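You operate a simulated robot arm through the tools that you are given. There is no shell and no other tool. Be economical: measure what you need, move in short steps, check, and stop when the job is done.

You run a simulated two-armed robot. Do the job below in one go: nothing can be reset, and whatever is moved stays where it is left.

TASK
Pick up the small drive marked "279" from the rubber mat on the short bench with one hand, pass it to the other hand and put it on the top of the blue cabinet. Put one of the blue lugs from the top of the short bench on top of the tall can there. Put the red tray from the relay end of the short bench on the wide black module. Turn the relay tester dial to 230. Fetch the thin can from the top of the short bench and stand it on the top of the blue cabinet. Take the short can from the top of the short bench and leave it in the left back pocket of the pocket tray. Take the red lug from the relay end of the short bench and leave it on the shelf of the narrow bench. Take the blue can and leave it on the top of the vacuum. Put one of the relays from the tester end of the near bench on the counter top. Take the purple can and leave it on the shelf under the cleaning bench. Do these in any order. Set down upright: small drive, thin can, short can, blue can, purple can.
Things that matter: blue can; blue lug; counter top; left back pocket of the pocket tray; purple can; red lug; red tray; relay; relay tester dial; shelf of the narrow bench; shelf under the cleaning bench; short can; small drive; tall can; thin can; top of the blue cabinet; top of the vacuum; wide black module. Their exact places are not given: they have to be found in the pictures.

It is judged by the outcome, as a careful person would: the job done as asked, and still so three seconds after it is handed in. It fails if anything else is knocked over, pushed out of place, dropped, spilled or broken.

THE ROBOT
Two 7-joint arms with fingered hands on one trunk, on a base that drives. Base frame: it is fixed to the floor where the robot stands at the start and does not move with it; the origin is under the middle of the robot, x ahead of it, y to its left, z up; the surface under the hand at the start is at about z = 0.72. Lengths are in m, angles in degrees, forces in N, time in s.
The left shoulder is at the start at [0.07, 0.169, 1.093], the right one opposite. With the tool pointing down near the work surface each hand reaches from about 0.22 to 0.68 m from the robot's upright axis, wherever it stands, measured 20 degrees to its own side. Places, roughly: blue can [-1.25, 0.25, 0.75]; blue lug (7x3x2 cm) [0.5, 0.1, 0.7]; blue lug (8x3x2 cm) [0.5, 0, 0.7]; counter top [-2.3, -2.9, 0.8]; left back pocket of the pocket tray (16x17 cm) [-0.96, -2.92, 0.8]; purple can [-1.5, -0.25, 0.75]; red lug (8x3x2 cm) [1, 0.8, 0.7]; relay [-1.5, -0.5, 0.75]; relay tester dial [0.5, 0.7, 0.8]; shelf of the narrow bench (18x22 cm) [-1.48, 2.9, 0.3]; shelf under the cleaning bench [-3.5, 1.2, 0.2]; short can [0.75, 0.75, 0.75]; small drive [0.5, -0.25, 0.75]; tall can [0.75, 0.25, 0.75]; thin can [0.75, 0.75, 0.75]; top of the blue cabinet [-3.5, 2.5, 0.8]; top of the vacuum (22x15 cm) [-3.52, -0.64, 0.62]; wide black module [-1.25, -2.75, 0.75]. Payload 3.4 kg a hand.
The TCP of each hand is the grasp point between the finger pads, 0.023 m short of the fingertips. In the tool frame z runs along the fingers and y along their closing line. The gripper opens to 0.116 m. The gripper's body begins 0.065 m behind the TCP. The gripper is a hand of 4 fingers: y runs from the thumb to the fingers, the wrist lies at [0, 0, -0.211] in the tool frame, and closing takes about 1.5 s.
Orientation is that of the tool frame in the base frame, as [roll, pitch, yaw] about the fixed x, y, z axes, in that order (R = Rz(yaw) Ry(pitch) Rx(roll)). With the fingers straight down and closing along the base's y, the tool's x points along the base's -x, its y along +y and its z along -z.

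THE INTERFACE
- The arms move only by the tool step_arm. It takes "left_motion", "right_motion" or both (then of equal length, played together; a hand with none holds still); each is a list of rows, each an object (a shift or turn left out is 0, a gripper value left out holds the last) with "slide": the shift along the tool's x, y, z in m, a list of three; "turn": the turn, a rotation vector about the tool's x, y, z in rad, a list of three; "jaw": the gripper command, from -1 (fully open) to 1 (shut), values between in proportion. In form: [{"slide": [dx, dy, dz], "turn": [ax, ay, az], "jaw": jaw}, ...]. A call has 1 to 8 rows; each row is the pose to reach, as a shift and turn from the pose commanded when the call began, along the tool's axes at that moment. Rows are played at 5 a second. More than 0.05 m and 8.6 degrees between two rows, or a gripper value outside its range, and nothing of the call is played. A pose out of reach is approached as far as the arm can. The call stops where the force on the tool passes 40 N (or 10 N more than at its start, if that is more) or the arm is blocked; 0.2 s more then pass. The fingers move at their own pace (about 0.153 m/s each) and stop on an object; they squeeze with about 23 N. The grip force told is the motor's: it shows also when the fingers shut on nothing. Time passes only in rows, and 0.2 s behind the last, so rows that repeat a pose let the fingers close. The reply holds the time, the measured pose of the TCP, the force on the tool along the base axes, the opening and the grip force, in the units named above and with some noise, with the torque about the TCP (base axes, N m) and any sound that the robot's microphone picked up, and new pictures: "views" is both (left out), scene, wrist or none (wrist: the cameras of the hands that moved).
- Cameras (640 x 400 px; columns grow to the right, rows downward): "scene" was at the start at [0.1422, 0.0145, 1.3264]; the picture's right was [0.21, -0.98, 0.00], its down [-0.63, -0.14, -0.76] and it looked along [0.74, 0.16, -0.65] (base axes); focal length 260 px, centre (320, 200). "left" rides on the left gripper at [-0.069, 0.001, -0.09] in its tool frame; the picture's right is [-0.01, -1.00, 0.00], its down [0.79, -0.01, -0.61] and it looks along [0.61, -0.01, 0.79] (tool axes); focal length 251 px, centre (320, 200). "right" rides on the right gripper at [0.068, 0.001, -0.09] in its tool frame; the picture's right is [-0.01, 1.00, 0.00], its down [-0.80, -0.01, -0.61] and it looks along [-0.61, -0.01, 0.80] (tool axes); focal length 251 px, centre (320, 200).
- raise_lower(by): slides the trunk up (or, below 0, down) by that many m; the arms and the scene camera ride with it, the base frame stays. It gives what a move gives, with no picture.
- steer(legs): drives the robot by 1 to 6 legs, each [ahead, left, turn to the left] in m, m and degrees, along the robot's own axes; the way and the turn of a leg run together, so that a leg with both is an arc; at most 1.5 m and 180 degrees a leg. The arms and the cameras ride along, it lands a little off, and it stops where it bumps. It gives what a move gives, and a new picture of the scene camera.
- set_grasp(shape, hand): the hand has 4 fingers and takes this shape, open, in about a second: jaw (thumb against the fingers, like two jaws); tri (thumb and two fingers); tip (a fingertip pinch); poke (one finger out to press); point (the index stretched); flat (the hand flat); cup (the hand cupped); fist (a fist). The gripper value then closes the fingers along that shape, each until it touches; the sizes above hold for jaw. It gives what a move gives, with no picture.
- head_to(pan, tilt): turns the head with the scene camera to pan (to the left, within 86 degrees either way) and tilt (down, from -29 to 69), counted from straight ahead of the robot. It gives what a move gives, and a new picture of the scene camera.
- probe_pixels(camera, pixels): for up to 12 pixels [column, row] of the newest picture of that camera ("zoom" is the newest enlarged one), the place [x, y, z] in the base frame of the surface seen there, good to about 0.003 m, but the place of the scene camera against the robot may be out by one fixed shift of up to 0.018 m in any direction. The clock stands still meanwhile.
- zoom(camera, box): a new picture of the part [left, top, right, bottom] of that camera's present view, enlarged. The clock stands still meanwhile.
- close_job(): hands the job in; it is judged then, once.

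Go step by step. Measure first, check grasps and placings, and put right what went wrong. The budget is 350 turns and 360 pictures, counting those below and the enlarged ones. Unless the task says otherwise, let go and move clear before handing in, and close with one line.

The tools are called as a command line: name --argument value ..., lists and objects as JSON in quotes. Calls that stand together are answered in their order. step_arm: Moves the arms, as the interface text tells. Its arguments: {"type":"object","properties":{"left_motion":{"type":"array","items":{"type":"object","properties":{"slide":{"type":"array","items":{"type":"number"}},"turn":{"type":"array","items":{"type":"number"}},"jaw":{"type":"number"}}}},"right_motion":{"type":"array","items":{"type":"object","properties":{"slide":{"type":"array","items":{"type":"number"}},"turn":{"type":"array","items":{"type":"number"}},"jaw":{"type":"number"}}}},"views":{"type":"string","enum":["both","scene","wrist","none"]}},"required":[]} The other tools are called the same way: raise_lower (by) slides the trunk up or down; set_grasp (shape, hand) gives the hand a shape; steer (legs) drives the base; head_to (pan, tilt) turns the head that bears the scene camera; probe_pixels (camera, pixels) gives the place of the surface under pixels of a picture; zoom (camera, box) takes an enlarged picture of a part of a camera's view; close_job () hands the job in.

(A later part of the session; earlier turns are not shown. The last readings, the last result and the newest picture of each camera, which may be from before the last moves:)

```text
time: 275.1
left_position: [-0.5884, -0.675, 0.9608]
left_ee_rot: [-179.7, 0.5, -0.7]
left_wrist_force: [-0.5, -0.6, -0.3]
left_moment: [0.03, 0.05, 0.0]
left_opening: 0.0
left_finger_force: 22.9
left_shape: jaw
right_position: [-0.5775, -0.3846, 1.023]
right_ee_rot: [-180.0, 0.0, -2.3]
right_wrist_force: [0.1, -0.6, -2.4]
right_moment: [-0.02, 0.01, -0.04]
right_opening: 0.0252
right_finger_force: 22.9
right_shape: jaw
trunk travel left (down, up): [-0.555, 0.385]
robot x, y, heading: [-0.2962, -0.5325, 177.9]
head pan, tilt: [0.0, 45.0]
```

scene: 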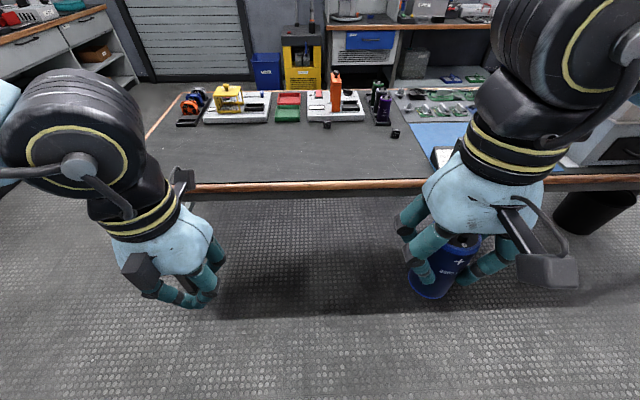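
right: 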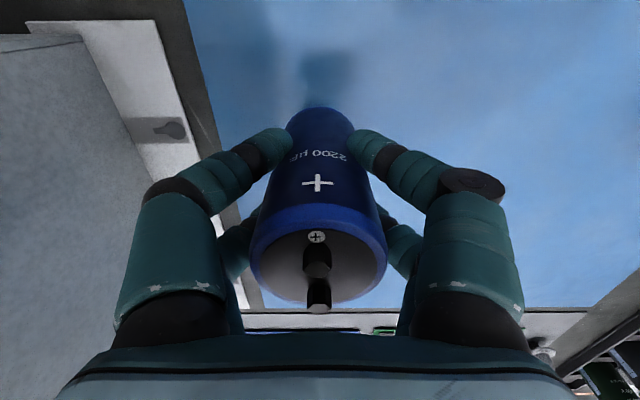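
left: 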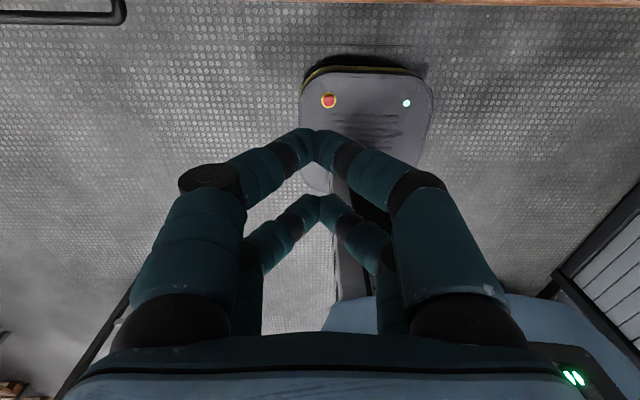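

Set the blue can down at about (-1.18,-0.42) where the first relay was.

steer --legs '[[0.38, 0, 2]]'

step_arm --right_motion '[{"slide": [-0.045, 0.005, 0]}, {"slide": [-0.09, 0.01, 0]}, {"slide": [-0.135, 0.015, 0]}, {"slide": [-0.18, 0.02, 0.015]}, {"slide": [-0.215, 0.025, 0.05]}, {"slide": [-0.215, 0.025, 0.1]}, {"slide": [-0.215, 0.025, 0.15]}, {"slide": [-0.215, 0.025, 0.19]}]' --views "wrist"

```text
time: 277.6
left_position: [-0.9638, -0.6778, 0.9606]
left_ee_rot: [-179.8, 0.5, 1.5]
left_wrist_force: [0.1, 1.1, -0.2]
left_moment: [-0.01, 0.02, 0.0]
left_opening: 0.0001
left_finger_force: 23.5
left_shape: jaw
right_position: [-0.9627, -0.3866, 1.0221]
right_ee_rot: [180.0, -0.1, -0.2]
right_wrist_force: [-0.5, 0.1, -3.6]
right_moment: [-0.01, -0.04, -0.01]
right_opening: 0.025
right_finger_force: 22.7
right_shape: jaw
trunk travel left (down, up): [-0.555, 0.385]
robot x, y, heading: [-0.6703, -0.523, 179.6]
head pan, tilt: [0.0, 45.0]
```

scene: 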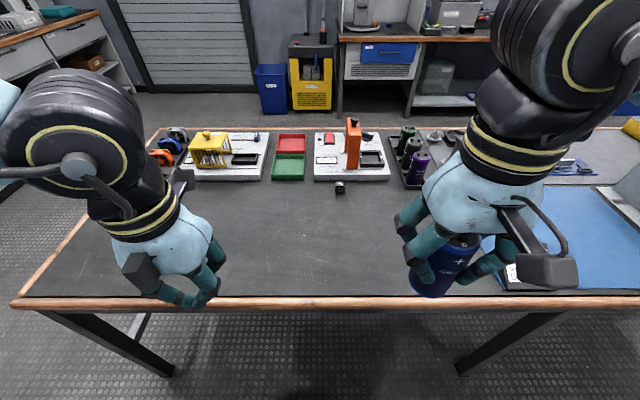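

```text
time: 279.4
left_position: [-0.9646, -0.6779, 0.9587]
left_ee_rot: [-179.8, 0.4, 1.5]
left_wrist_force: [0.1, -0.9, 0.0]
left_moment: [0.02, 0.02, -0.02]
left_opening: 0.0
left_finger_force: 23.1
left_shape: jaw
right_position: [-1.1772, -0.413, 0.8325]
right_ee_rot: [-180.0, -0.1, -0.2]
right_wrist_force: [0.5, 0.4, -2.3]
right_moment: [0.03, 0.04, 0.0]
right_opening: 0.0252
right_finger_force: 23.1
right_shape: jaw
trunk travel left (down, up): [-0.555, 0.385]
robot x, y, heading: [-0.6734, -0.5219, 179.8]
head pan, tilt: [0.0, 45.0]
```

right: 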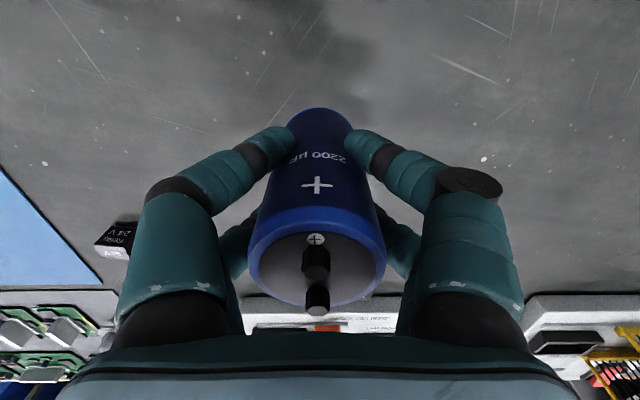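

step_arm --right_motion '[{"slide": [0, 0, 0.03]}, {"slide": [0, 0, 0.045]}, {"slide": [0, 0, 0.047]}, {"slide": [0, 0, 0.049]}]' --views "none"

```text
time: 280.4
left_position: [-0.9637, -0.677, 0.9598]
left_ee_rot: [-179.7, 0.4, 1.5]
left_wrist_force: [-0.7, -0.3, -0.8]
left_moment: [0.01, -0.02, -0.05]
left_opening: 0.0004
left_finger_force: 22.9
left_shape: jaw
right_position: [-1.1781, -0.4116, 0.7849]
right_ee_rot: [-179.9, 0.0, -0.2]
right_wrist_force: [0.4, 0.5, -3.0]
right_moment: [-0.02, -0.04, -0.03]
right_opening: 0.0249
right_finger_force: 23.3
right_shape: jaw
trunk travel left (down, up): [-0.555, 0.385]
robot x, y, heading: [-0.6746, -0.5238, 179.7]
head pan, tilt: [0.0, 45.0]
```

step_arm --right_motion '[{"slide": [0, 0, 0.002]}, {"slide": [0, 0, 0.004]}, {"slide": [0, 0, 0.006]}]' --views "none"

```text
time: 281.1
left_position: [-0.962, -0.6786, 0.9612]
left_ee_rot: [-179.7, 0.6, 1.6]
left_wrist_force: [-0.6, -0.6, -0.7]
left_moment: [0.03, -0.01, 0.01]
left_opening: 0.0
left_finger_force: 23.0
left_shape: jaw
right_position: [-1.1772, -0.4126, 0.7817]
right_ee_rot: [-180.0, 0.3, -0.3]
right_wrist_force: [-3.9, 1.9, 29.2]
right_moment: [0.16, 0.07, 0.06]
right_opening: 0.0257
right_finger_force: 23.2
right_shape: jaw
trunk travel left (down, up): [-0.555, 0.385]
robot x, y, heading: [-0.6805, -0.522, 179.8]
head pan, tilt: [0.0, 45.0]
```

Firm contact. Ease up, release, lift.

step_arm --right_motion '[{"slide": [0, 0, -0.0025]}, {"slide": [0, 0, -0.0025], "jaw": 0}, {"slide": [0, 0, -0.0025], "jaw": -0.3}, {"slide": [0, 0, -0.04], "jaw": -0.3}, {"slide": [0, 0, -0.09]}, {"slide": [0, 0, -0.14]}, {"slide": [0, 0, -0.19]}]' --views "both"

```text
time: 282.8
left_position: [-0.9629, -0.6777, 0.9596]
left_ee_rot: [-179.7, 0.4, 1.4]
left_wrist_force: [0.0, 1.0, 0.5]
left_moment: [-0.01, -0.01, -0.04]
left_opening: 0.0001
left_finger_force: 22.7
left_shape: jaw
right_position: [-1.1769, -0.4137, 0.9697]
right_ee_rot: [-180.0, 0.0, -0.1]
right_wrist_force: [-0.9, 0.1, 0.0]
right_moment: [0.01, 0.01, 0.01]
right_opening: 0.075
right_finger_force: 0.0
right_shape: jaw
trunk travel left (down, up): [-0.555, 0.385]
robot x, y, heading: [-0.6765, -0.5228, 180.0]
head pan, tilt: [0.0, 45.0]
```

scene: 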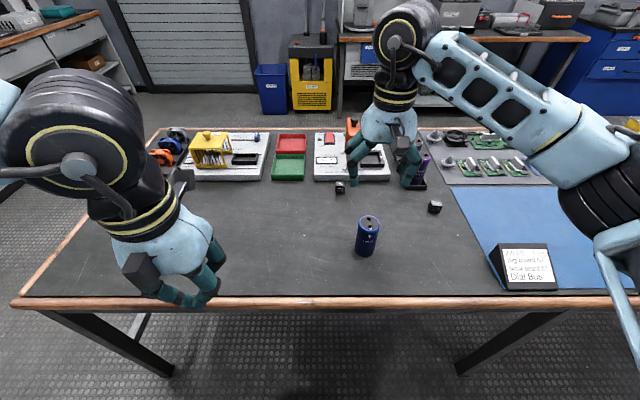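
right: 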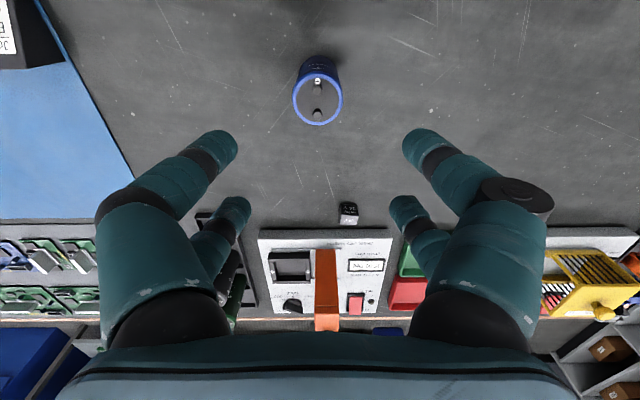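

Blue can stands free. Move the right hand toward the purple can, and the robot closer.

step_arm --right_motion '[{"slide": [0.03, -0.04, 0]}, {"slide": [0.05, -0.085, 0]}, {"slide": [0.05, -0.13, 0]}, {"slide": [0.05, -0.175, 0]}]' --views "none"

steer --legs '[[0.17, -0.05, 0]]'

step_arm --right_motion '[{"slide": [-0.03, 0, 0]}]' --views "wrist"

```text
time: 283.8
left_position: [-0.9624, -0.677, 0.9602]
left_ee_rot: [-179.6, 0.5, 1.6]
left_wrist_force: [-0.3, -0.3, -0.7]
left_moment: [-0.02, 0.06, 0.0]
left_opening: 0.0002
left_finger_force: 22.3
left_shape: jaw
right_position: [-1.1264, -0.237, 0.9673]
right_ee_rot: [-180.0, -0.1, 0.0]
right_wrist_force: [0.8, -0.7, 0.0]
right_moment: [-0.04, 0.0, -0.03]
right_opening: 0.0749
right_finger_force: 0.0
right_shape: jaw
trunk travel left (down, up): [-0.555, 0.385]
robot x, y, heading: [-0.6727, -0.5237, 179.9]
head pan, tilt: [0.0, 45.0]
```

```text
time: 285.3
left_position: [-1.1362, -0.6275, 0.9595]
left_ee_rot: [-179.7, 0.5, 1.5]
left_wrist_force: [-0.4, -0.5, 0.6]
left_moment: [0.02, 0.01, 0.0]
left_opening: 0.0
left_finger_force: 22.7
left_shape: jaw
right_position: [-1.2992, -0.1886, 0.9665]
right_ee_rot: [-180.0, -0.1, 0.0]
right_wrist_force: [-0.7, 0.5, 0.1]
right_moment: [-0.03, -0.03, 0.0]
right_opening: 0.075
right_finger_force: 0.2
right_shape: jaw
trunk travel left (down, up): [-0.555, 0.385]
robot x, y, heading: [-0.8504, -0.4734, 179.8]
head pan, tilt: [0.0, 45.0]
```

scene: 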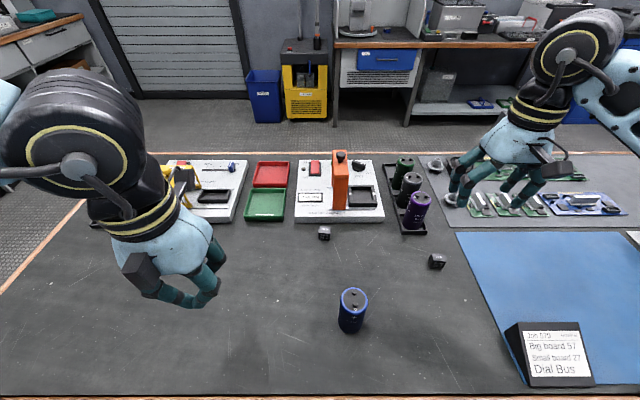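

```text
time: 285.7
left_position: [-1.137, -0.6275, 0.9601]
left_ee_rot: [-179.7, 0.3, 1.5]
left_wrist_force: [0.0, -0.4, 0.6]
left_moment: [-0.01, -0.08, 0.0]
left_opening: 0.0
left_finger_force: 22.9
left_shape: jaw
right_position: [-1.3298, -0.1902, 0.9684]
right_ee_rot: [-179.9, -0.1, -0.1]
right_wrist_force: [-0.2, 0.9, 0.6]
right_moment: [0.01, 0.0, -0.04]
right_opening: 0.0749
right_finger_force: 0.3
right_shape: jaw
trunk travel left (down, up): [-0.555, 0.385]
robot x, y, heading: [-0.8513, -0.4714, 179.9]
head pan, tilt: [0.0, 45.0]
```

right: 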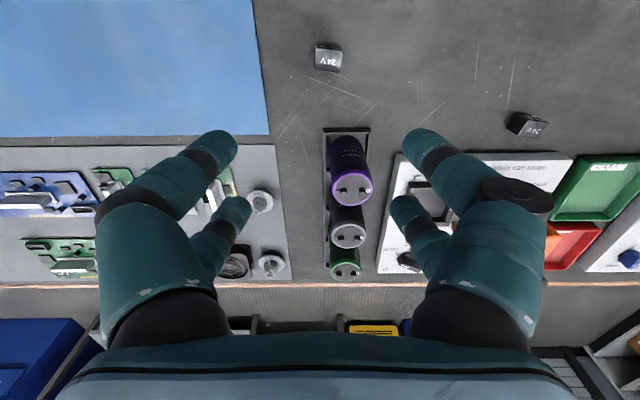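

zoom --camera "right" --box '[290, 120, 410, 290]'

probe_pixels --camera "right" --pixels '[[352, 188], [333, 185], [371, 185], [352, 206], [352, 174], [347, 234], [332, 232], [364, 232], [330, 150], [345, 130]]'

```text
2.35 times, centred on (350, 205) of right
```

zoom: 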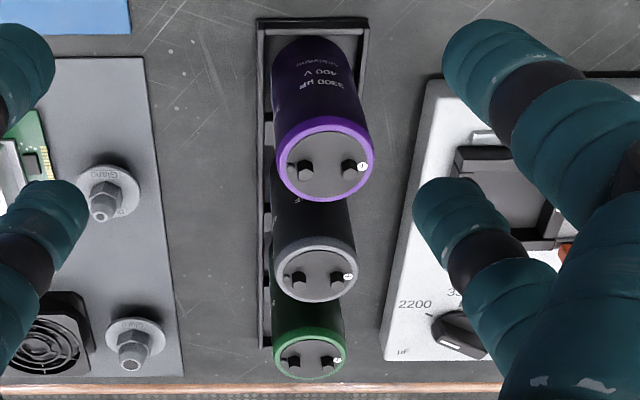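

```text
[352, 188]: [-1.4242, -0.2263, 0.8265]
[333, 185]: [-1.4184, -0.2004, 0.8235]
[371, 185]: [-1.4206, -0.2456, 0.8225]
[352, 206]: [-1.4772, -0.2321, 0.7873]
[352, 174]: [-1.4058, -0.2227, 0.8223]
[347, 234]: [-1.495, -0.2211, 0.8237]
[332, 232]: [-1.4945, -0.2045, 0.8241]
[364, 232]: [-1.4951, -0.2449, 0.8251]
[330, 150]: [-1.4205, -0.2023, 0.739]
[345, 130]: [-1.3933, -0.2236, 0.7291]
```

Purple can at (-1.42,-0.223), next can 7.5 cm behind. Descend and grip.

step_arm --right_motion '[{"slide": [-0.045, 0.016, 0]}, {"slide": [-0.09, 0.033, 0]}, {"slide": [-0.09, 0.033, 0.05]}, {"slide": [-0.09, 0.033, 0.1]}, {"slide": [-0.09, 0.033, 0.14]}]' --views "wrist"

```text
time: 286.9
left_position: [-1.1361, -0.6273, 0.9598]
left_ee_rot: [-179.8, 0.4, 1.5]
left_wrist_force: [0.2, -0.6, -0.7]
left_moment: [0.0, 0.0, -0.03]
left_opening: 0.0
left_finger_force: 22.9
left_shape: jaw
right_position: [-1.4207, -0.2214, 0.8272]
right_ee_rot: [180.0, -0.2, -0.2]
right_wrist_force: [0.0, 0.0, -1.0]
right_moment: [-0.02, 0.0, -0.03]
right_opening: 0.0752
right_finger_force: 0.1
right_shape: jaw
trunk travel left (down, up): [-0.555, 0.385]
robot x, y, heading: [-0.8488, -0.4699, 180.0]
head pan, tilt: [0.0, 45.0]
```

right: 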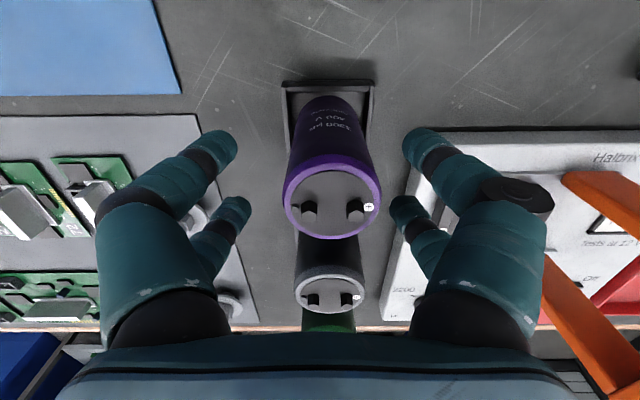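

step_arm --right_motion '[{"slide": [0, 0.001, 0.02]}, {"slide": [0, 0.001, 0.04]}, {"slide": [0, 0.001, 0.04], "jaw": 0.5}, {"slide": [0, 0.001, 0.04], "jaw": 1}, {"slide": [0, 0.001, 0.04], "jaw": 1}, {"slide": [0, 0.001, 0.0], "jaw": 1}, {"slide": [0, 0.001, -0.05], "jaw": 1}, {"slide": [0, 0.001, -0.1], "jaw": 1}]' --views "wrist"

```text
time: 288.7
left_position: [-1.1364, -0.6276, 0.9605]
left_ee_rot: [-179.6, 0.5, 1.5]
left_wrist_force: [0.2, -0.2, -0.3]
left_moment: [0.02, 0.0, 0.01]
left_opening: 0.0003
left_finger_force: 23.1
left_shape: jaw
right_position: [-1.4186, -0.2234, 0.9265]
right_ee_rot: [180.0, -0.1, -0.1]
right_wrist_force: [-0.2, -0.2, -3.1]
right_moment: [-0.02, 0.03, 0.02]
right_opening: 0.0187
right_finger_force: 23.0
right_shape: jaw
trunk travel left (down, up): [-0.555, 0.385]
robot x, y, heading: [-0.8458, -0.4693, 180.0]
head pan, tilt: [0.0, 45.0]
```

right: 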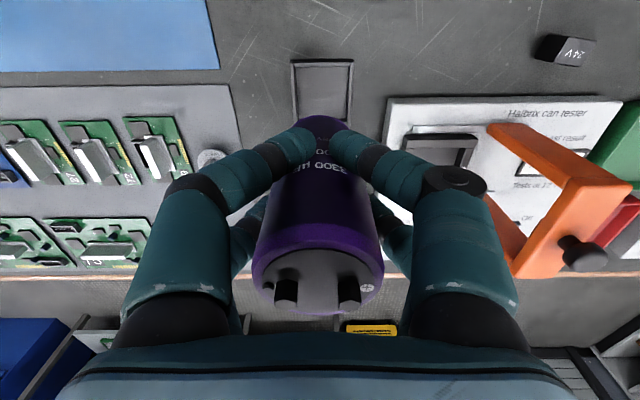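

Purple held. Raise it, shift the robot so the left hand can take the blue can.

step_arm --right_motion '[{"slide": [0.03, 0, -0.03]}, {"slide": [0.07, 0.0, -0.06]}, {"slide": [0.11, 0.0, -0.09]}]' --left_motion '[{"jaw": 0}, {"jaw": -0.3}, {"jaw": -0.3}]' --views "none"

steer --legs '[[-0.13, -0.27, 0]]'

step_arm --left_motion '[{"slide": [-0.03, -0.005, 0.02]}]' --views "wrist"

```text
time: 289.5
left_position: [-1.1347, -0.6271, 0.9598]
left_ee_rot: [-179.7, 0.6, 1.6]
left_wrist_force: [-0.4, 0.0, 0.7]
left_moment: [-0.01, 0.02, -0.01]
left_opening: 0.0747
left_finger_force: 0.1
left_shape: jaw
right_position: [-1.3074, -0.2261, 1.017]
right_ee_rot: [-180.0, 0.0, -0.2]
right_wrist_force: [0.6, -0.3, -2.4]
right_moment: [-0.02, -0.03, 0.02]
right_opening: 0.0184
right_finger_force: 23.1
right_shape: jaw
trunk travel left (down, up): [-0.555, 0.385]
robot x, y, heading: [-0.8471, -0.473, 179.9]
head pan, tilt: [0.0, 45.0]
```

```text
time: 291.5
left_position: [-1.0069, -0.3517, 0.9601]
left_ee_rot: [-179.7, 0.6, 1.3]
left_wrist_force: [0.5, 0.3, -1.1]
left_moment: [0.01, -0.01, -0.02]
left_opening: 0.0749
left_finger_force: 0.1
left_shape: jaw
right_position: [-1.1789, 0.0491, 1.0161]
right_ee_rot: [-180.0, -0.1, -0.4]
right_wrist_force: [0.2, 1.0, -2.1]
right_moment: [-0.01, -0.03, 0.01]
right_opening: 0.0183
right_finger_force: 22.8
right_shape: jaw
trunk travel left (down, up): [-0.555, 0.385]
robot x, y, heading: [-0.7176, -0.1997, 179.6]
head pan, tilt: [0.0, 45.0]
```

scene: 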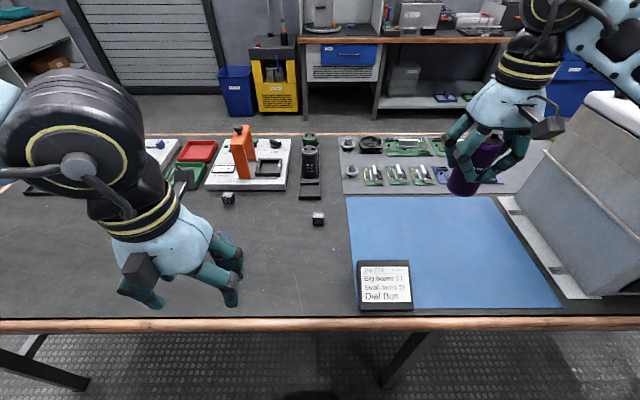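

```text
time: 291.9
left_position: [-1.0384, -0.3488, 0.9398]
left_ee_rot: [-179.8, 0.2, 1.3]
left_wrist_force: [0.1, -0.4, -0.6]
left_moment: [0.01, -0.03, 0.0]
left_opening: 0.0749
left_finger_force: 0.1
left_shape: jaw
right_position: [-1.1796, 0.0509, 1.0169]
right_ee_rot: [180.0, -0.3, -0.3]
right_wrist_force: [0.0, 0.0, -3.2]
right_moment: [0.02, -0.05, 0.0]
right_opening: 0.0184
right_finger_force: 23.3
right_shape: jaw
trunk travel left (down, up): [-0.555, 0.385]
robot x, y, heading: [-0.7171, -0.1993, 179.7]
head pan, tilt: [0.0, 45.0]
```

left: 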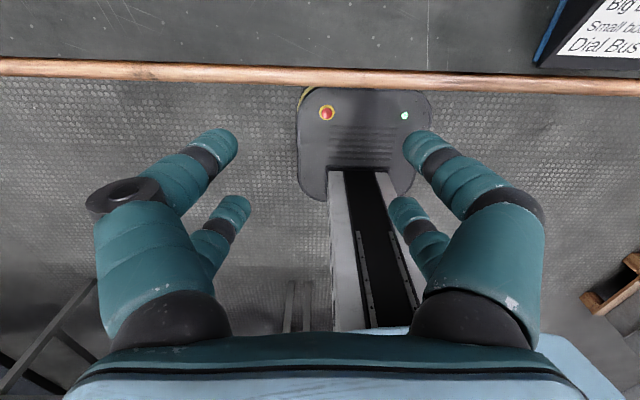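

step_arm --left_motion '[{"slide": [-0.04, 0.018, 0]}, {"slide": [-0.08, 0.036, 0]}, {"slide": [-0.12, 0.053, 0]}, {"slide": [-0.141, 0.061, 0]}]' --views "wrist"

```text
time: 292.9
left_position: [-1.1782, -0.4144, 0.9399]
left_ee_rot: [-179.7, 0.4, 1.3]
left_wrist_force: [0.4, 0.7, -0.2]
left_moment: [0.01, 0.01, 0.0]
left_opening: 0.0749
left_finger_force: 0.0
left_shape: jaw
right_position: [-1.1786, 0.0489, 1.0171]
right_ee_rot: [-180.0, -0.3, -0.4]
right_wrist_force: [-0.5, 0.0, -2.2]
right_moment: [-0.01, -0.04, -0.04]
right_opening: 0.0183
right_finger_force: 23.2
right_shape: jaw
trunk travel left (down, up): [-0.555, 0.385]
robot x, y, heading: [-0.7194, -0.1953, 179.8]
head pan, tilt: [0.0, 45.0]
```

left: 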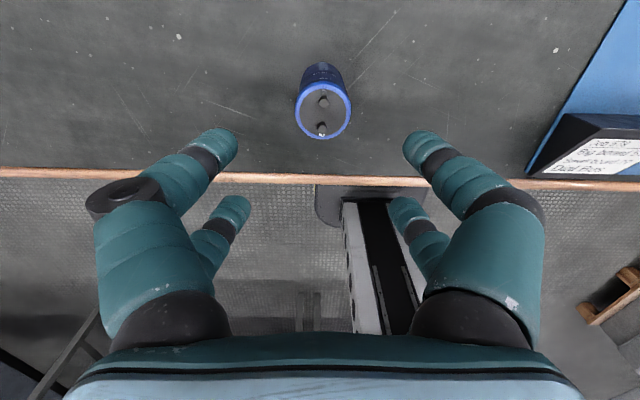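

probe_pixels --camera "left" --pixels '[[300, 112], [348, 112], [323, 137], [323, 112]]'

```text
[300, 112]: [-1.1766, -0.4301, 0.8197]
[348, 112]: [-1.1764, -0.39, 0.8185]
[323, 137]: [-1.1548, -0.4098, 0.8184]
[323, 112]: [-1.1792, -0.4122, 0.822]
```

step_arm --left_motion '[{"slide": [0, -0.004, 0.045]}, {"slide": [0, -0.004, 0.09]}, {"slide": [0, -0.004, 0.135]}, {"slide": [0, -0.004, 0.154]}, {"slide": [0, -0.004, 0.154], "jaw": 0.5}, {"slide": [0, -0.004, 0.154], "jaw": 1}, {"slide": [0, -0.004, 0.154], "jaw": 1}, {"slide": [0, -0.004, 0.12], "jaw": 1}]' --views "wrist"

```text
time: 294.7
left_position: [-1.178, -0.4093, 0.8217]
left_ee_rot: [-179.8, 0.6, 1.2]
left_wrist_force: [0.7, -0.2, -2.8]
left_moment: [0.0, -0.01, -0.03]
left_opening: 0.0257
left_finger_force: 22.6
left_shape: jaw
right_position: [-1.179, 0.0507, 1.0171]
right_ee_rot: [180.0, 0.0, -0.4]
right_wrist_force: [-0.3, 0.2, -2.6]
right_moment: [0.0, -0.01, -0.01]
right_opening: 0.0184
right_finger_force: 22.6
right_shape: jaw
trunk travel left (down, up): [-0.555, 0.385]
robot x, y, heading: [-0.7186, -0.1946, 179.7]
head pan, tilt: [0.0, 45.0]
```

left: 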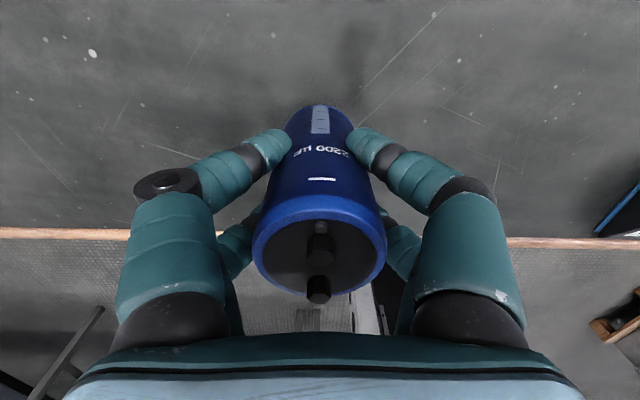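

Both cans held. Drive around the bench end to the vacuum side.

step_arm --left_motion '[{"slide": [0, 0, -0.05]}, {"slide": [0, 0, -0.1]}, {"slide": [0.03, 0, -0.14]}, {"slide": [0.07, 0, -0.16]}, {"slide": [0.11, 0, -0.18]}]' --right_motion '[{"slide": [0.03, 0, 0]}, {"slide": [0.06, 0.0, 0]}, {"slide": [0.09, 0.0, 0]}, {"slide": [0.12, 0.0, 0]}, {"slide": [0.15, 0.0, 0]}]' --views "none"

steer --legs '[[-0.36, 0, 0], [0, 1.45, 0], [1.4, 0, 0], [0.65, 0, 0], [0, -0.7, 0]]'

head_to --pan -15 --tilt 35

```text
time: 295.9
left_position: [-1.0672, -0.4077, 1.0014]
left_ee_rot: [-179.8, 0.7, 1.2]
left_wrist_force: [0.6, 0.0, -2.0]
left_moment: [0.0, -0.01, 0.0]
left_opening: 0.0254
left_finger_force: 22.6
left_shape: jaw
right_position: [-1.0256, 0.0481, 1.0181]
right_ee_rot: [-179.8, 0.0, -0.3]
right_wrist_force: [0.7, -0.5, -2.9]
right_moment: [0.0, 0.0, 0.03]
right_opening: 0.0182
right_finger_force: 22.9
right_shape: jaw
trunk travel left (down, up): [-0.555, 0.385]
robot x, y, heading: [-0.7157, -0.1985, 179.7]
head pan, tilt: [0.0, 45.0]
```

```text
time: 318.3
left_position: [-2.8167, -1.3064, 1.0004]
left_ee_rot: [-179.8, 0.4, 6.7]
left_wrist_force: [0.3, 0.4, -2.5]
left_moment: [-0.03, -0.02, 0.0]
left_opening: 0.0252
left_finger_force: 23.2
left_shape: jaw
right_position: [-2.8196, -0.85, 1.0171]
right_ee_rot: [-179.9, -0.1, 5.0]
right_wrist_force: [-0.3, 0.8, -2.3]
right_moment: [0.02, -0.03, 0.0]
right_opening: 0.018
right_finger_force: 23.0
right_shape: jaw
trunk travel left (down, up): [-0.555, 0.385]
robot x, y, heading: [-2.4909, -1.066, -174.9]
head pan, tilt: [0.0, 45.0]
```

scene: 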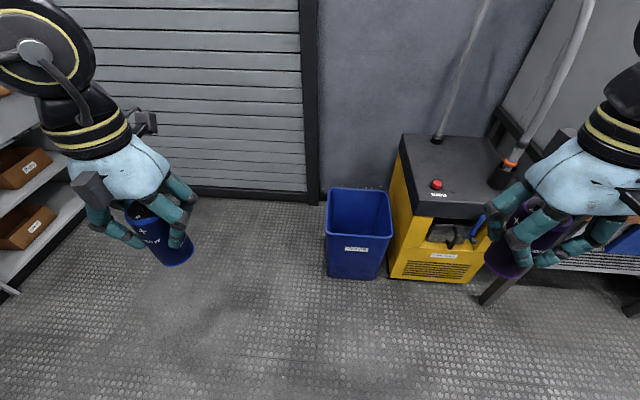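

```text
time: 319.1
left_position: [-2.816, -1.3071, 1.0001]
left_ee_rot: [-179.7, 0.4, 6.6]
left_wrist_force: [0.5, -0.2, -2.4]
left_moment: [0.02, 0.0, 0.0]
left_opening: 0.0253
left_finger_force: 22.5
left_shape: jaw
right_position: [-2.8205, -0.8498, 1.0172]
right_ee_rot: [-179.9, -0.1, 5.0]
right_wrist_force: [-0.3, 0.5, -2.9]
right_moment: [0.0, -0.01, 0.0]
right_opening: 0.0182
right_finger_force: 22.9
right_shape: jaw
trunk travel left (down, up): [-0.555, 0.385]
robot x, y, heading: [-2.4836, -1.0695, -174.9]
head pan, tilt: [-15.0, 35.0]
```

scene: 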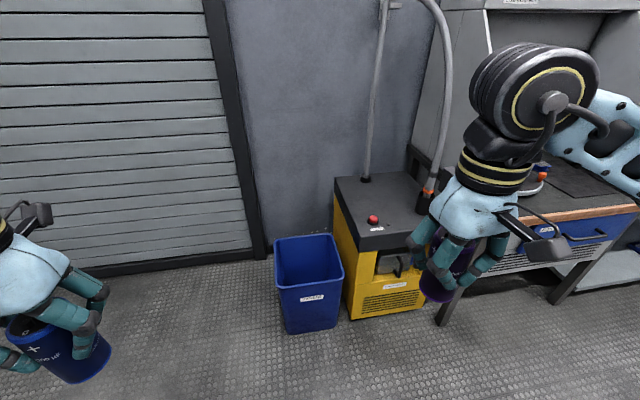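

probe_pixels --camera "scene" --pixels '[[560, 217], [620, 212], [520, 222], [447, 310], [340, 275], [310, 330], [278, 270], [335, 185], [375, 245], [395, 205], [407, 190]]'

```text
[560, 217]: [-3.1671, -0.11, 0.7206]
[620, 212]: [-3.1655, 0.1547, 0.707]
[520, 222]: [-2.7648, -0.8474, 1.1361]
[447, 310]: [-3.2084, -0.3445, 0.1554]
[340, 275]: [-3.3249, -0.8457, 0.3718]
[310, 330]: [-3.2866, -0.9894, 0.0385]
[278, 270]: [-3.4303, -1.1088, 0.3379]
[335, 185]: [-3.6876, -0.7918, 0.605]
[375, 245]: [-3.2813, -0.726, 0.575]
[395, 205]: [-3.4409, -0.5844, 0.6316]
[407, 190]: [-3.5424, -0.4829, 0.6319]
```

Approach the vacuum at heading ≈160° so the left forearm stays clear of the pipe and cabinet.

steer --legs '[[0, 0, -25], [0.57, -0.29, 0]]'

head_to --pan 10 --tilt 50

```text
time: 323.9
left_position: [-3.3203, -0.6821, 1.0004]
left_ee_rot: [-179.7, 0.4, -18.4]
left_wrist_force: [-0.4, -0.1, -2.1]
left_moment: [0.02, -0.01, -0.03]
left_opening: 0.0254
left_finger_force: 23.0
left_shape: jaw
right_position: [-3.1304, -0.2653, 1.0167]
right_ee_rot: [-180.0, -0.1, -20.0]
right_wrist_force: [-0.3, -0.3, -2.6]
right_moment: [-0.05, -0.03, -0.01]
right_opening: 0.0181
right_finger_force: 23.4
right_shape: jaw
trunk travel left (down, up): [-0.555, 0.385]
robot x, y, heading: [-2.9195, -0.6066, 160.0]
head pan, tilt: [-15.0, 35.0]
```

scene: 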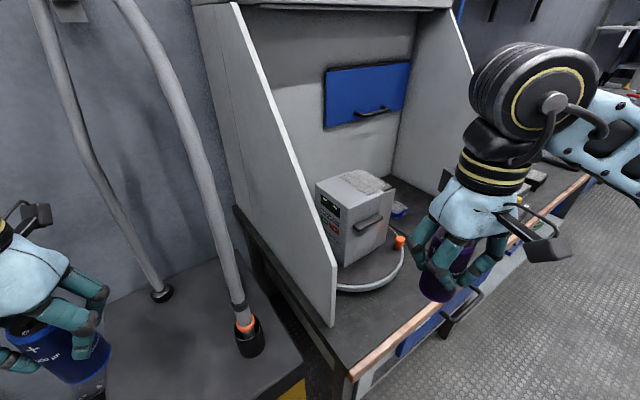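

```text
time: 324.8
left_position: [-3.3212, -0.6826, 1.0004]
left_ee_rot: [-179.6, 0.4, -18.4]
left_wrist_force: [0.7, 0.3, -2.5]
left_moment: [0.0, 0.01, -0.01]
left_opening: 0.0252
left_finger_force: 23.3
left_shape: jaw
right_position: [-3.1296, -0.2658, 1.0177]
right_ee_rot: [180.0, -0.1, -19.9]
right_wrist_force: [0.3, 1.4, -2.5]
right_moment: [-0.02, -0.04, -0.03]
right_opening: 0.0185
right_finger_force: 22.9
right_shape: jaw
trunk travel left (down, up): [-0.555, 0.385]
robot x, y, heading: [-2.9191, -0.6041, 160.1]
head pan, tilt: [10.0, 50.0]
```

scene: 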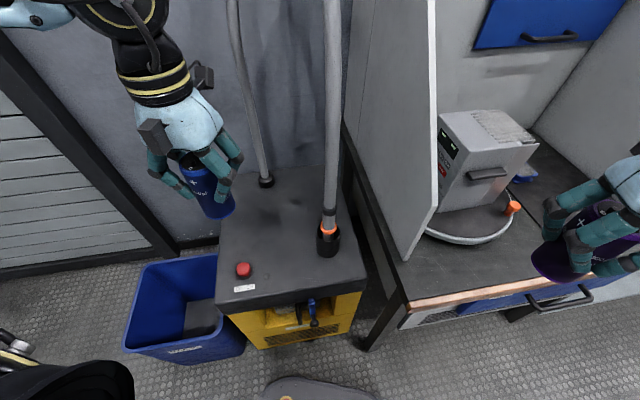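

step_arm --left_motion '[{"slide": [-0.045, 0.003, 0]}, {"slide": [-0.09, 0.006, 0]}, {"slide": [-0.135, 0.009, 0]}, {"slide": [-0.174, 0.0126, 0.02]}, {"slide": [-0.174, 0.0126, 0.07]}, {"slide": [-0.174, 0.0126, 0.1]}]' --views "both"

```text
time: 326.2
left_position: [-3.4929, -0.6389, 0.8989]
left_ee_rot: [-179.8, 0.3, -18.4]
left_wrist_force: [0.8, -0.3, -3.4]
left_moment: [0.0, 0.02, -0.04]
left_opening: 0.0253
left_finger_force: 23.3
left_shape: jaw
right_position: [-3.1314, -0.2655, 1.0172]
right_ee_rot: [-179.9, -0.1, -20.1]
right_wrist_force: [0.0, -0.1, -2.4]
right_moment: [0.01, -0.01, -0.01]
right_opening: 0.018
right_finger_force: 23.7
right_shape: jaw
trunk travel left (down, up): [-0.555, 0.385]
robot x, y, heading: [-2.9216, -0.5995, 160.0]
head pan, tilt: [10.0, 50.0]
```

scene: 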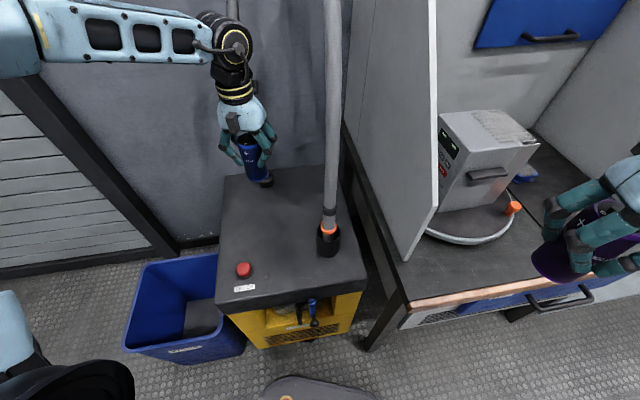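
left: 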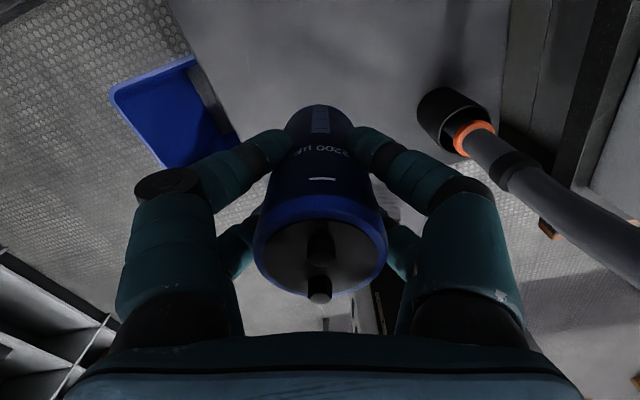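

probe_pixels --camera "left" --pixels '[[300, 50], [260, 100], [400, 60], [330, 70]]'

raise_lower --by -0.12

step_arm --left_motion '[{"slide": [0, 0, 0.04]}, {"slide": [0, 0, 0.08]}]' --views "none"

```text
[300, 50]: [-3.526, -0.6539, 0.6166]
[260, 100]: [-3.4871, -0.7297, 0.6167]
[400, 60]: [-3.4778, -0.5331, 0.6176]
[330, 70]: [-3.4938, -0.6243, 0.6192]
```

```text
time: 327.7
left_position: [-3.4921, -0.6386, 0.7811]
left_ee_rot: [-179.7, 0.4, -18.5]
left_wrist_force: [1.1, 0.6, -2.7]
left_moment: [0.01, 0.01, 0.0]
left_opening: 0.0251
left_finger_force: 23.3
left_shape: jaw
right_position: [-3.1301, -0.2665, 0.8981]
right_ee_rot: [-180.0, 0.0, -20.1]
right_wrist_force: [-0.8, -1.0, -2.0]
right_moment: [-0.03, -0.01, 0.02]
right_opening: 0.0184
right_finger_force: 22.7
right_shape: jaw
trunk travel left (down, up): [-0.435, 0.505]
robot x, y, heading: [-2.9198, -0.6035, 160.2]
head pan, tilt: [10.0, 50.0]
```

```text
time: 328.3
left_position: [-3.4946, -0.6399, 0.6994]
left_ee_rot: [-179.7, 0.4, -18.3]
left_wrist_force: [0.2, 1.2, -3.0]
left_moment: [0.01, 0.0, 0.02]
left_opening: 0.0252
left_finger_force: 23.5
left_shape: jaw
right_position: [-3.1311, -0.2658, 0.8975]
right_ee_rot: [-179.9, -0.1, -20.0]
right_wrist_force: [-0.4, -0.6, -2.8]
right_moment: [0.02, -0.03, 0.02]
right_opening: 0.018
right_finger_force: 23.2
right_shape: jaw
trunk travel left (down, up): [-0.435, 0.505]
robot x, y, heading: [-2.9173, -0.6016, 160.0]
head pan, tilt: [10.0, 50.0]
```

step_arm --left_motion '[{"slide": [0, 0, 0.01]}, {"slide": [0, 0, 0.014]}, {"slide": [0, 0, 0.016]}]' --views "none"

```text
time: 329.1
left_position: [-3.4926, -0.639, 0.6854]
left_ee_rot: [-179.7, 0.6, -18.4]
left_wrist_force: [-1.3, -1.2, 6.8]
left_moment: [-0.04, -0.02, -0.02]
left_opening: 0.0246
left_finger_force: 23.1
left_shape: jaw
right_position: [-3.1293, -0.2652, 0.8979]
right_ee_rot: [180.0, 0.1, -20.0]
right_wrist_force: [1.2, 0.2, -2.5]
right_moment: [0.01, -0.03, 0.06]
right_opening: 0.018
right_finger_force: 23.2
right_shape: jaw
trunk travel left (down, up): [-0.435, 0.505]
robot x, y, heading: [-2.9193, -0.6014, 159.8]
head pan, tilt: [10.0, 50.0]
```

Contact. Release and lift.

step_arm --left_motion '[{"jaw": 0.2}, {"jaw": -0.3}, {"jaw": -0.3}, {"slide": [0, 0, -0.05]}, {"slide": [0, 0, -0.1]}, {"slide": [0, 0, -0.15]}, {"slide": [0, 0, -0.2]}]' --views "both"

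```text
time: 330.7
left_position: [-3.4895, -0.6432, 0.885]
left_ee_rot: [-179.8, 0.4, -18.4]
left_wrist_force: [-0.4, 0.5, 0.1]
left_moment: [0.0, -0.01, -0.01]
left_opening: 0.0749
left_finger_force: 0.1
left_shape: jaw
right_position: [-3.1304, -0.2667, 0.8982]
right_ee_rot: [180.0, -0.1, -20.0]
right_wrist_force: [-0.1, -0.1, -1.8]
right_moment: [0.03, -0.03, -0.02]
right_opening: 0.0184
right_finger_force: 22.6
right_shape: jaw
trunk travel left (down, up): [-0.435, 0.505]
robot x, y, heading: [-2.9215, -0.6017, 159.9]
head pan, tilt: [10.0, 50.0]
```

scene: 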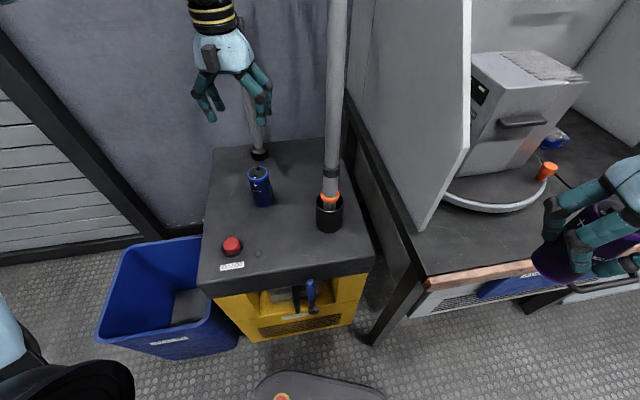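
left: 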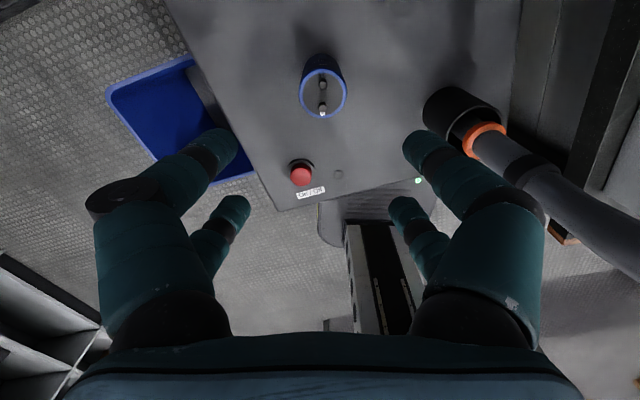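

Blue can done. Retreat and go along to the cleaning bench shelf.

steer --legs '[[-0.5, 0, 0], [0, 0, 20], [0, -1.4, 0]]'

head_to --pan -15 --tilt 30

```text
time: 341.4
left_position: [-2.9837, 0.4046, 0.8846]
left_ee_rot: [-179.8, 0.5, 2.7]
left_wrist_force: [0.5, 0.2, -0.8]
left_moment: [0.01, 0.0, -0.02]
left_opening: 0.0751
left_finger_force: 0.0
left_shape: jaw
right_position: [-2.7834, 0.887, 0.8978]
right_ee_rot: [180.0, -0.1, 1.1]
right_wrist_force: [-0.2, -1.3, -3.6]
right_moment: [0.0, -0.01, 0.0]
right_opening: 0.0178
right_finger_force: 23.2
right_shape: jaw
trunk travel left (down, up): [-0.435, 0.505]
robot x, y, heading: [-2.4668, 0.6436, -178.7]
head pan, tilt: [10.0, 50.0]
```

scene: 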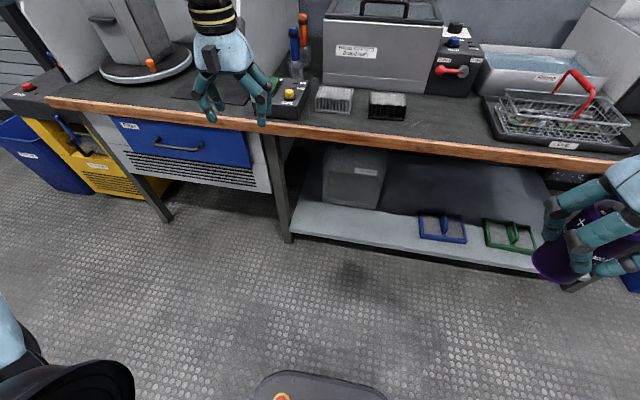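

```text
time: 342.3
left_position: [-2.9839, 0.4046, 0.8846]
left_ee_rot: [-179.7, 0.5, 2.7]
left_wrist_force: [-0.3, -0.6, 0.7]
left_moment: [0.01, 0.03, 0.02]
left_opening: 0.0751
left_finger_force: 0.0
left_shape: jaw
right_position: [-2.7827, 0.8859, 0.8979]
right_ee_rot: [-179.9, -0.1, 1.2]
right_wrist_force: [0.6, 0.9, -2.0]
right_moment: [0.02, -0.02, -0.03]
right_opening: 0.018
right_finger_force: 23.0
right_shape: jaw
trunk travel left (down, up): [-0.435, 0.505]
robot x, y, heading: [-2.4663, 0.6462, -179.0]
head pan, tilt: [-15.0, 30.0]
```

scene: 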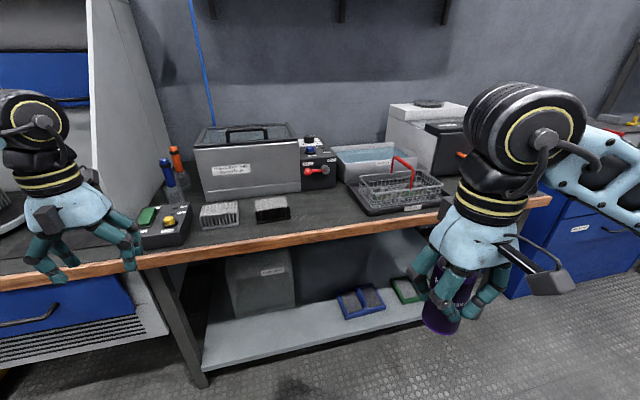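

probe_pixels --camera "scene" --pixels '[[300, 330], [260, 345], [330, 340], [300, 312], [345, 312], [225, 365], [400, 318], [270, 243], [340, 228], [420, 215], [205, 375], [290, 300]]'

zoom --camera "scene" --box '[180, 220, 460, 380]'

```text
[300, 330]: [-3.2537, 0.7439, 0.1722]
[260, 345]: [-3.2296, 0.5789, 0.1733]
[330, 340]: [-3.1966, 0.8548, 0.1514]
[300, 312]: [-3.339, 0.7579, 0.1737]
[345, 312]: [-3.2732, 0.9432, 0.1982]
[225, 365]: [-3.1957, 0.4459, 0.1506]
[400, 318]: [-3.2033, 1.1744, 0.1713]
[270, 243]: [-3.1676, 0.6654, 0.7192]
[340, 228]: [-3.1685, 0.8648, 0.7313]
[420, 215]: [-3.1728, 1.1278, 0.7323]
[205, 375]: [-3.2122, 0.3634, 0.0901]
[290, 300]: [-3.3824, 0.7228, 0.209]
```

```text
2.29 times, centred on (320, 300) of scene
```

zoom: 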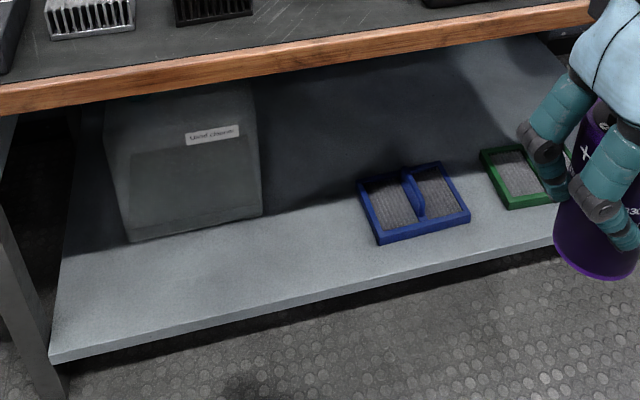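

Front strip of the shelf at y≈0.5–0.85 is free (top ≈0.165). Lower the trunk, then go in low under the worktop.

step_arm --left_motion '[{"slide": [0.04, 0, 0]}, {"slide": [0.08, 0, 0]}, {"slide": [0.12, 0, 0]}, {"slide": [0.16, 0, 0]}, {"slide": [0.2, 0, 0]}]' --views "none"

raise_lower --by -0.4

step_arm --right_motion '[{"slide": [0, 0, 0.05]}, {"slide": [0, 0, 0.1]}, {"slide": [0, 0, 0.15]}, {"slide": [0, 0, 0.2]}, {"slide": [0, 0, 0.24]}]' --views "none"

head_to --pan -15 --tilt 30

```text
time: 343.5
left_position: [-2.7814, 0.4133, 0.885]
left_ee_rot: [-179.7, 0.5, 2.7]
left_wrist_force: [-1.0, 0.1, 0.3]
left_moment: [-0.02, -0.04, -0.03]
left_opening: 0.0748
left_finger_force: 0.1
left_shape: jaw
right_position: [-2.7828, 0.8867, 0.897]
right_ee_rot: [-179.9, 0.1, 1.1]
right_wrist_force: [0.4, -0.2, -2.2]
right_moment: [-0.01, 0.0, 0.01]
right_opening: 0.0184
right_finger_force: 22.8
right_shape: jaw
trunk travel left (down, up): [-0.435, 0.505]
robot x, y, heading: [-2.4648, 0.6458, -178.7]
head pan, tilt: [-15.0, 30.0]
```

```text
time: 347.4
left_position: [-2.7827, 0.4129, 0.4834]
left_ee_rot: [-179.7, 0.6, 2.7]
left_wrist_force: [-0.6, -0.1, 1.3]
left_moment: [0.02, 0.02, -0.03]
left_opening: 0.075
left_finger_force: 0.0
left_shape: jaw
right_position: [-2.7825, 0.886, 0.498]
right_ee_rot: [179.9, -0.2, 1.2]
right_wrist_force: [-0.6, -0.4, -2.9]
right_moment: [-0.04, -0.02, 0.0]
right_opening: 0.0181
right_finger_force: 23.5
right_shape: jaw
trunk travel left (down, up): [-0.035, 0.905]
robot x, y, heading: [-2.4671, 0.6464, -178.8]
head pan, tilt: [-15.0, 30.0]
```

```text
time: 348.6
left_position: [-2.7825, 0.4146, 0.4838]
left_ee_rot: [-179.7, 0.5, 2.7]
left_wrist_force: [1.1, 0.8, 0.6]
left_moment: [0.02, -0.02, -0.01]
left_opening: 0.075
left_finger_force: 0.1
left_shape: jaw
right_position: [-2.7836, 0.8858, 0.259]
right_ee_rot: [-179.9, 0.0, 1.2]
right_wrist_force: [0.4, 0.0, -2.5]
right_moment: [-0.01, -0.04, -0.03]
right_opening: 0.0175
right_finger_force: 23.7
right_shape: jaw
trunk travel left (down, up): [-0.035, 0.905]
robot x, y, heading: [-2.4654, 0.6466, -178.9]
head pan, tilt: [-15.0, 30.0]
```

```text
time: 349.1
left_position: [-2.782, 0.4133, 0.4839]
left_ee_rot: [-179.6, 0.5, 2.7]
left_wrist_force: [0.1, -0.5, -0.1]
left_moment: [-0.03, 0.03, -0.01]
left_opening: 0.0751
left_finger_force: 0.1
left_shape: jaw
right_position: [-2.7829, 0.8864, 0.2612]
right_ee_rot: [-179.9, -0.2, 1.0]
right_wrist_force: [-0.5, 0.5, -2.8]
right_moment: [-0.01, -0.03, -0.03]
right_opening: 0.0175
right_finger_force: 23.7
right_shape: jaw
trunk travel left (down, up): [-0.035, 0.905]
robot x, y, heading: [-2.4649, 0.6486, -178.9]
head pan, tilt: [-15.0, 30.0]
```

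scene: 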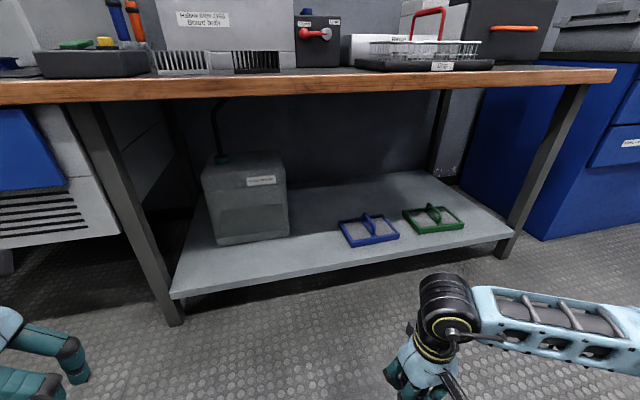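

probe_pixels --camera "scene" --pixels '[[315, 245], [315, 225], [290, 240], [340, 235], [315, 262], [245, 265], [500, 240]]'

```text
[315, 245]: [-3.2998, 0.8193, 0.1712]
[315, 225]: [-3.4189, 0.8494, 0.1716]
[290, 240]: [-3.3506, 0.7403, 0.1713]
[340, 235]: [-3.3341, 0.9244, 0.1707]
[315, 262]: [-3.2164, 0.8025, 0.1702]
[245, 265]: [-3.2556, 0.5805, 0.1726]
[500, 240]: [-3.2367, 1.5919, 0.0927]
```

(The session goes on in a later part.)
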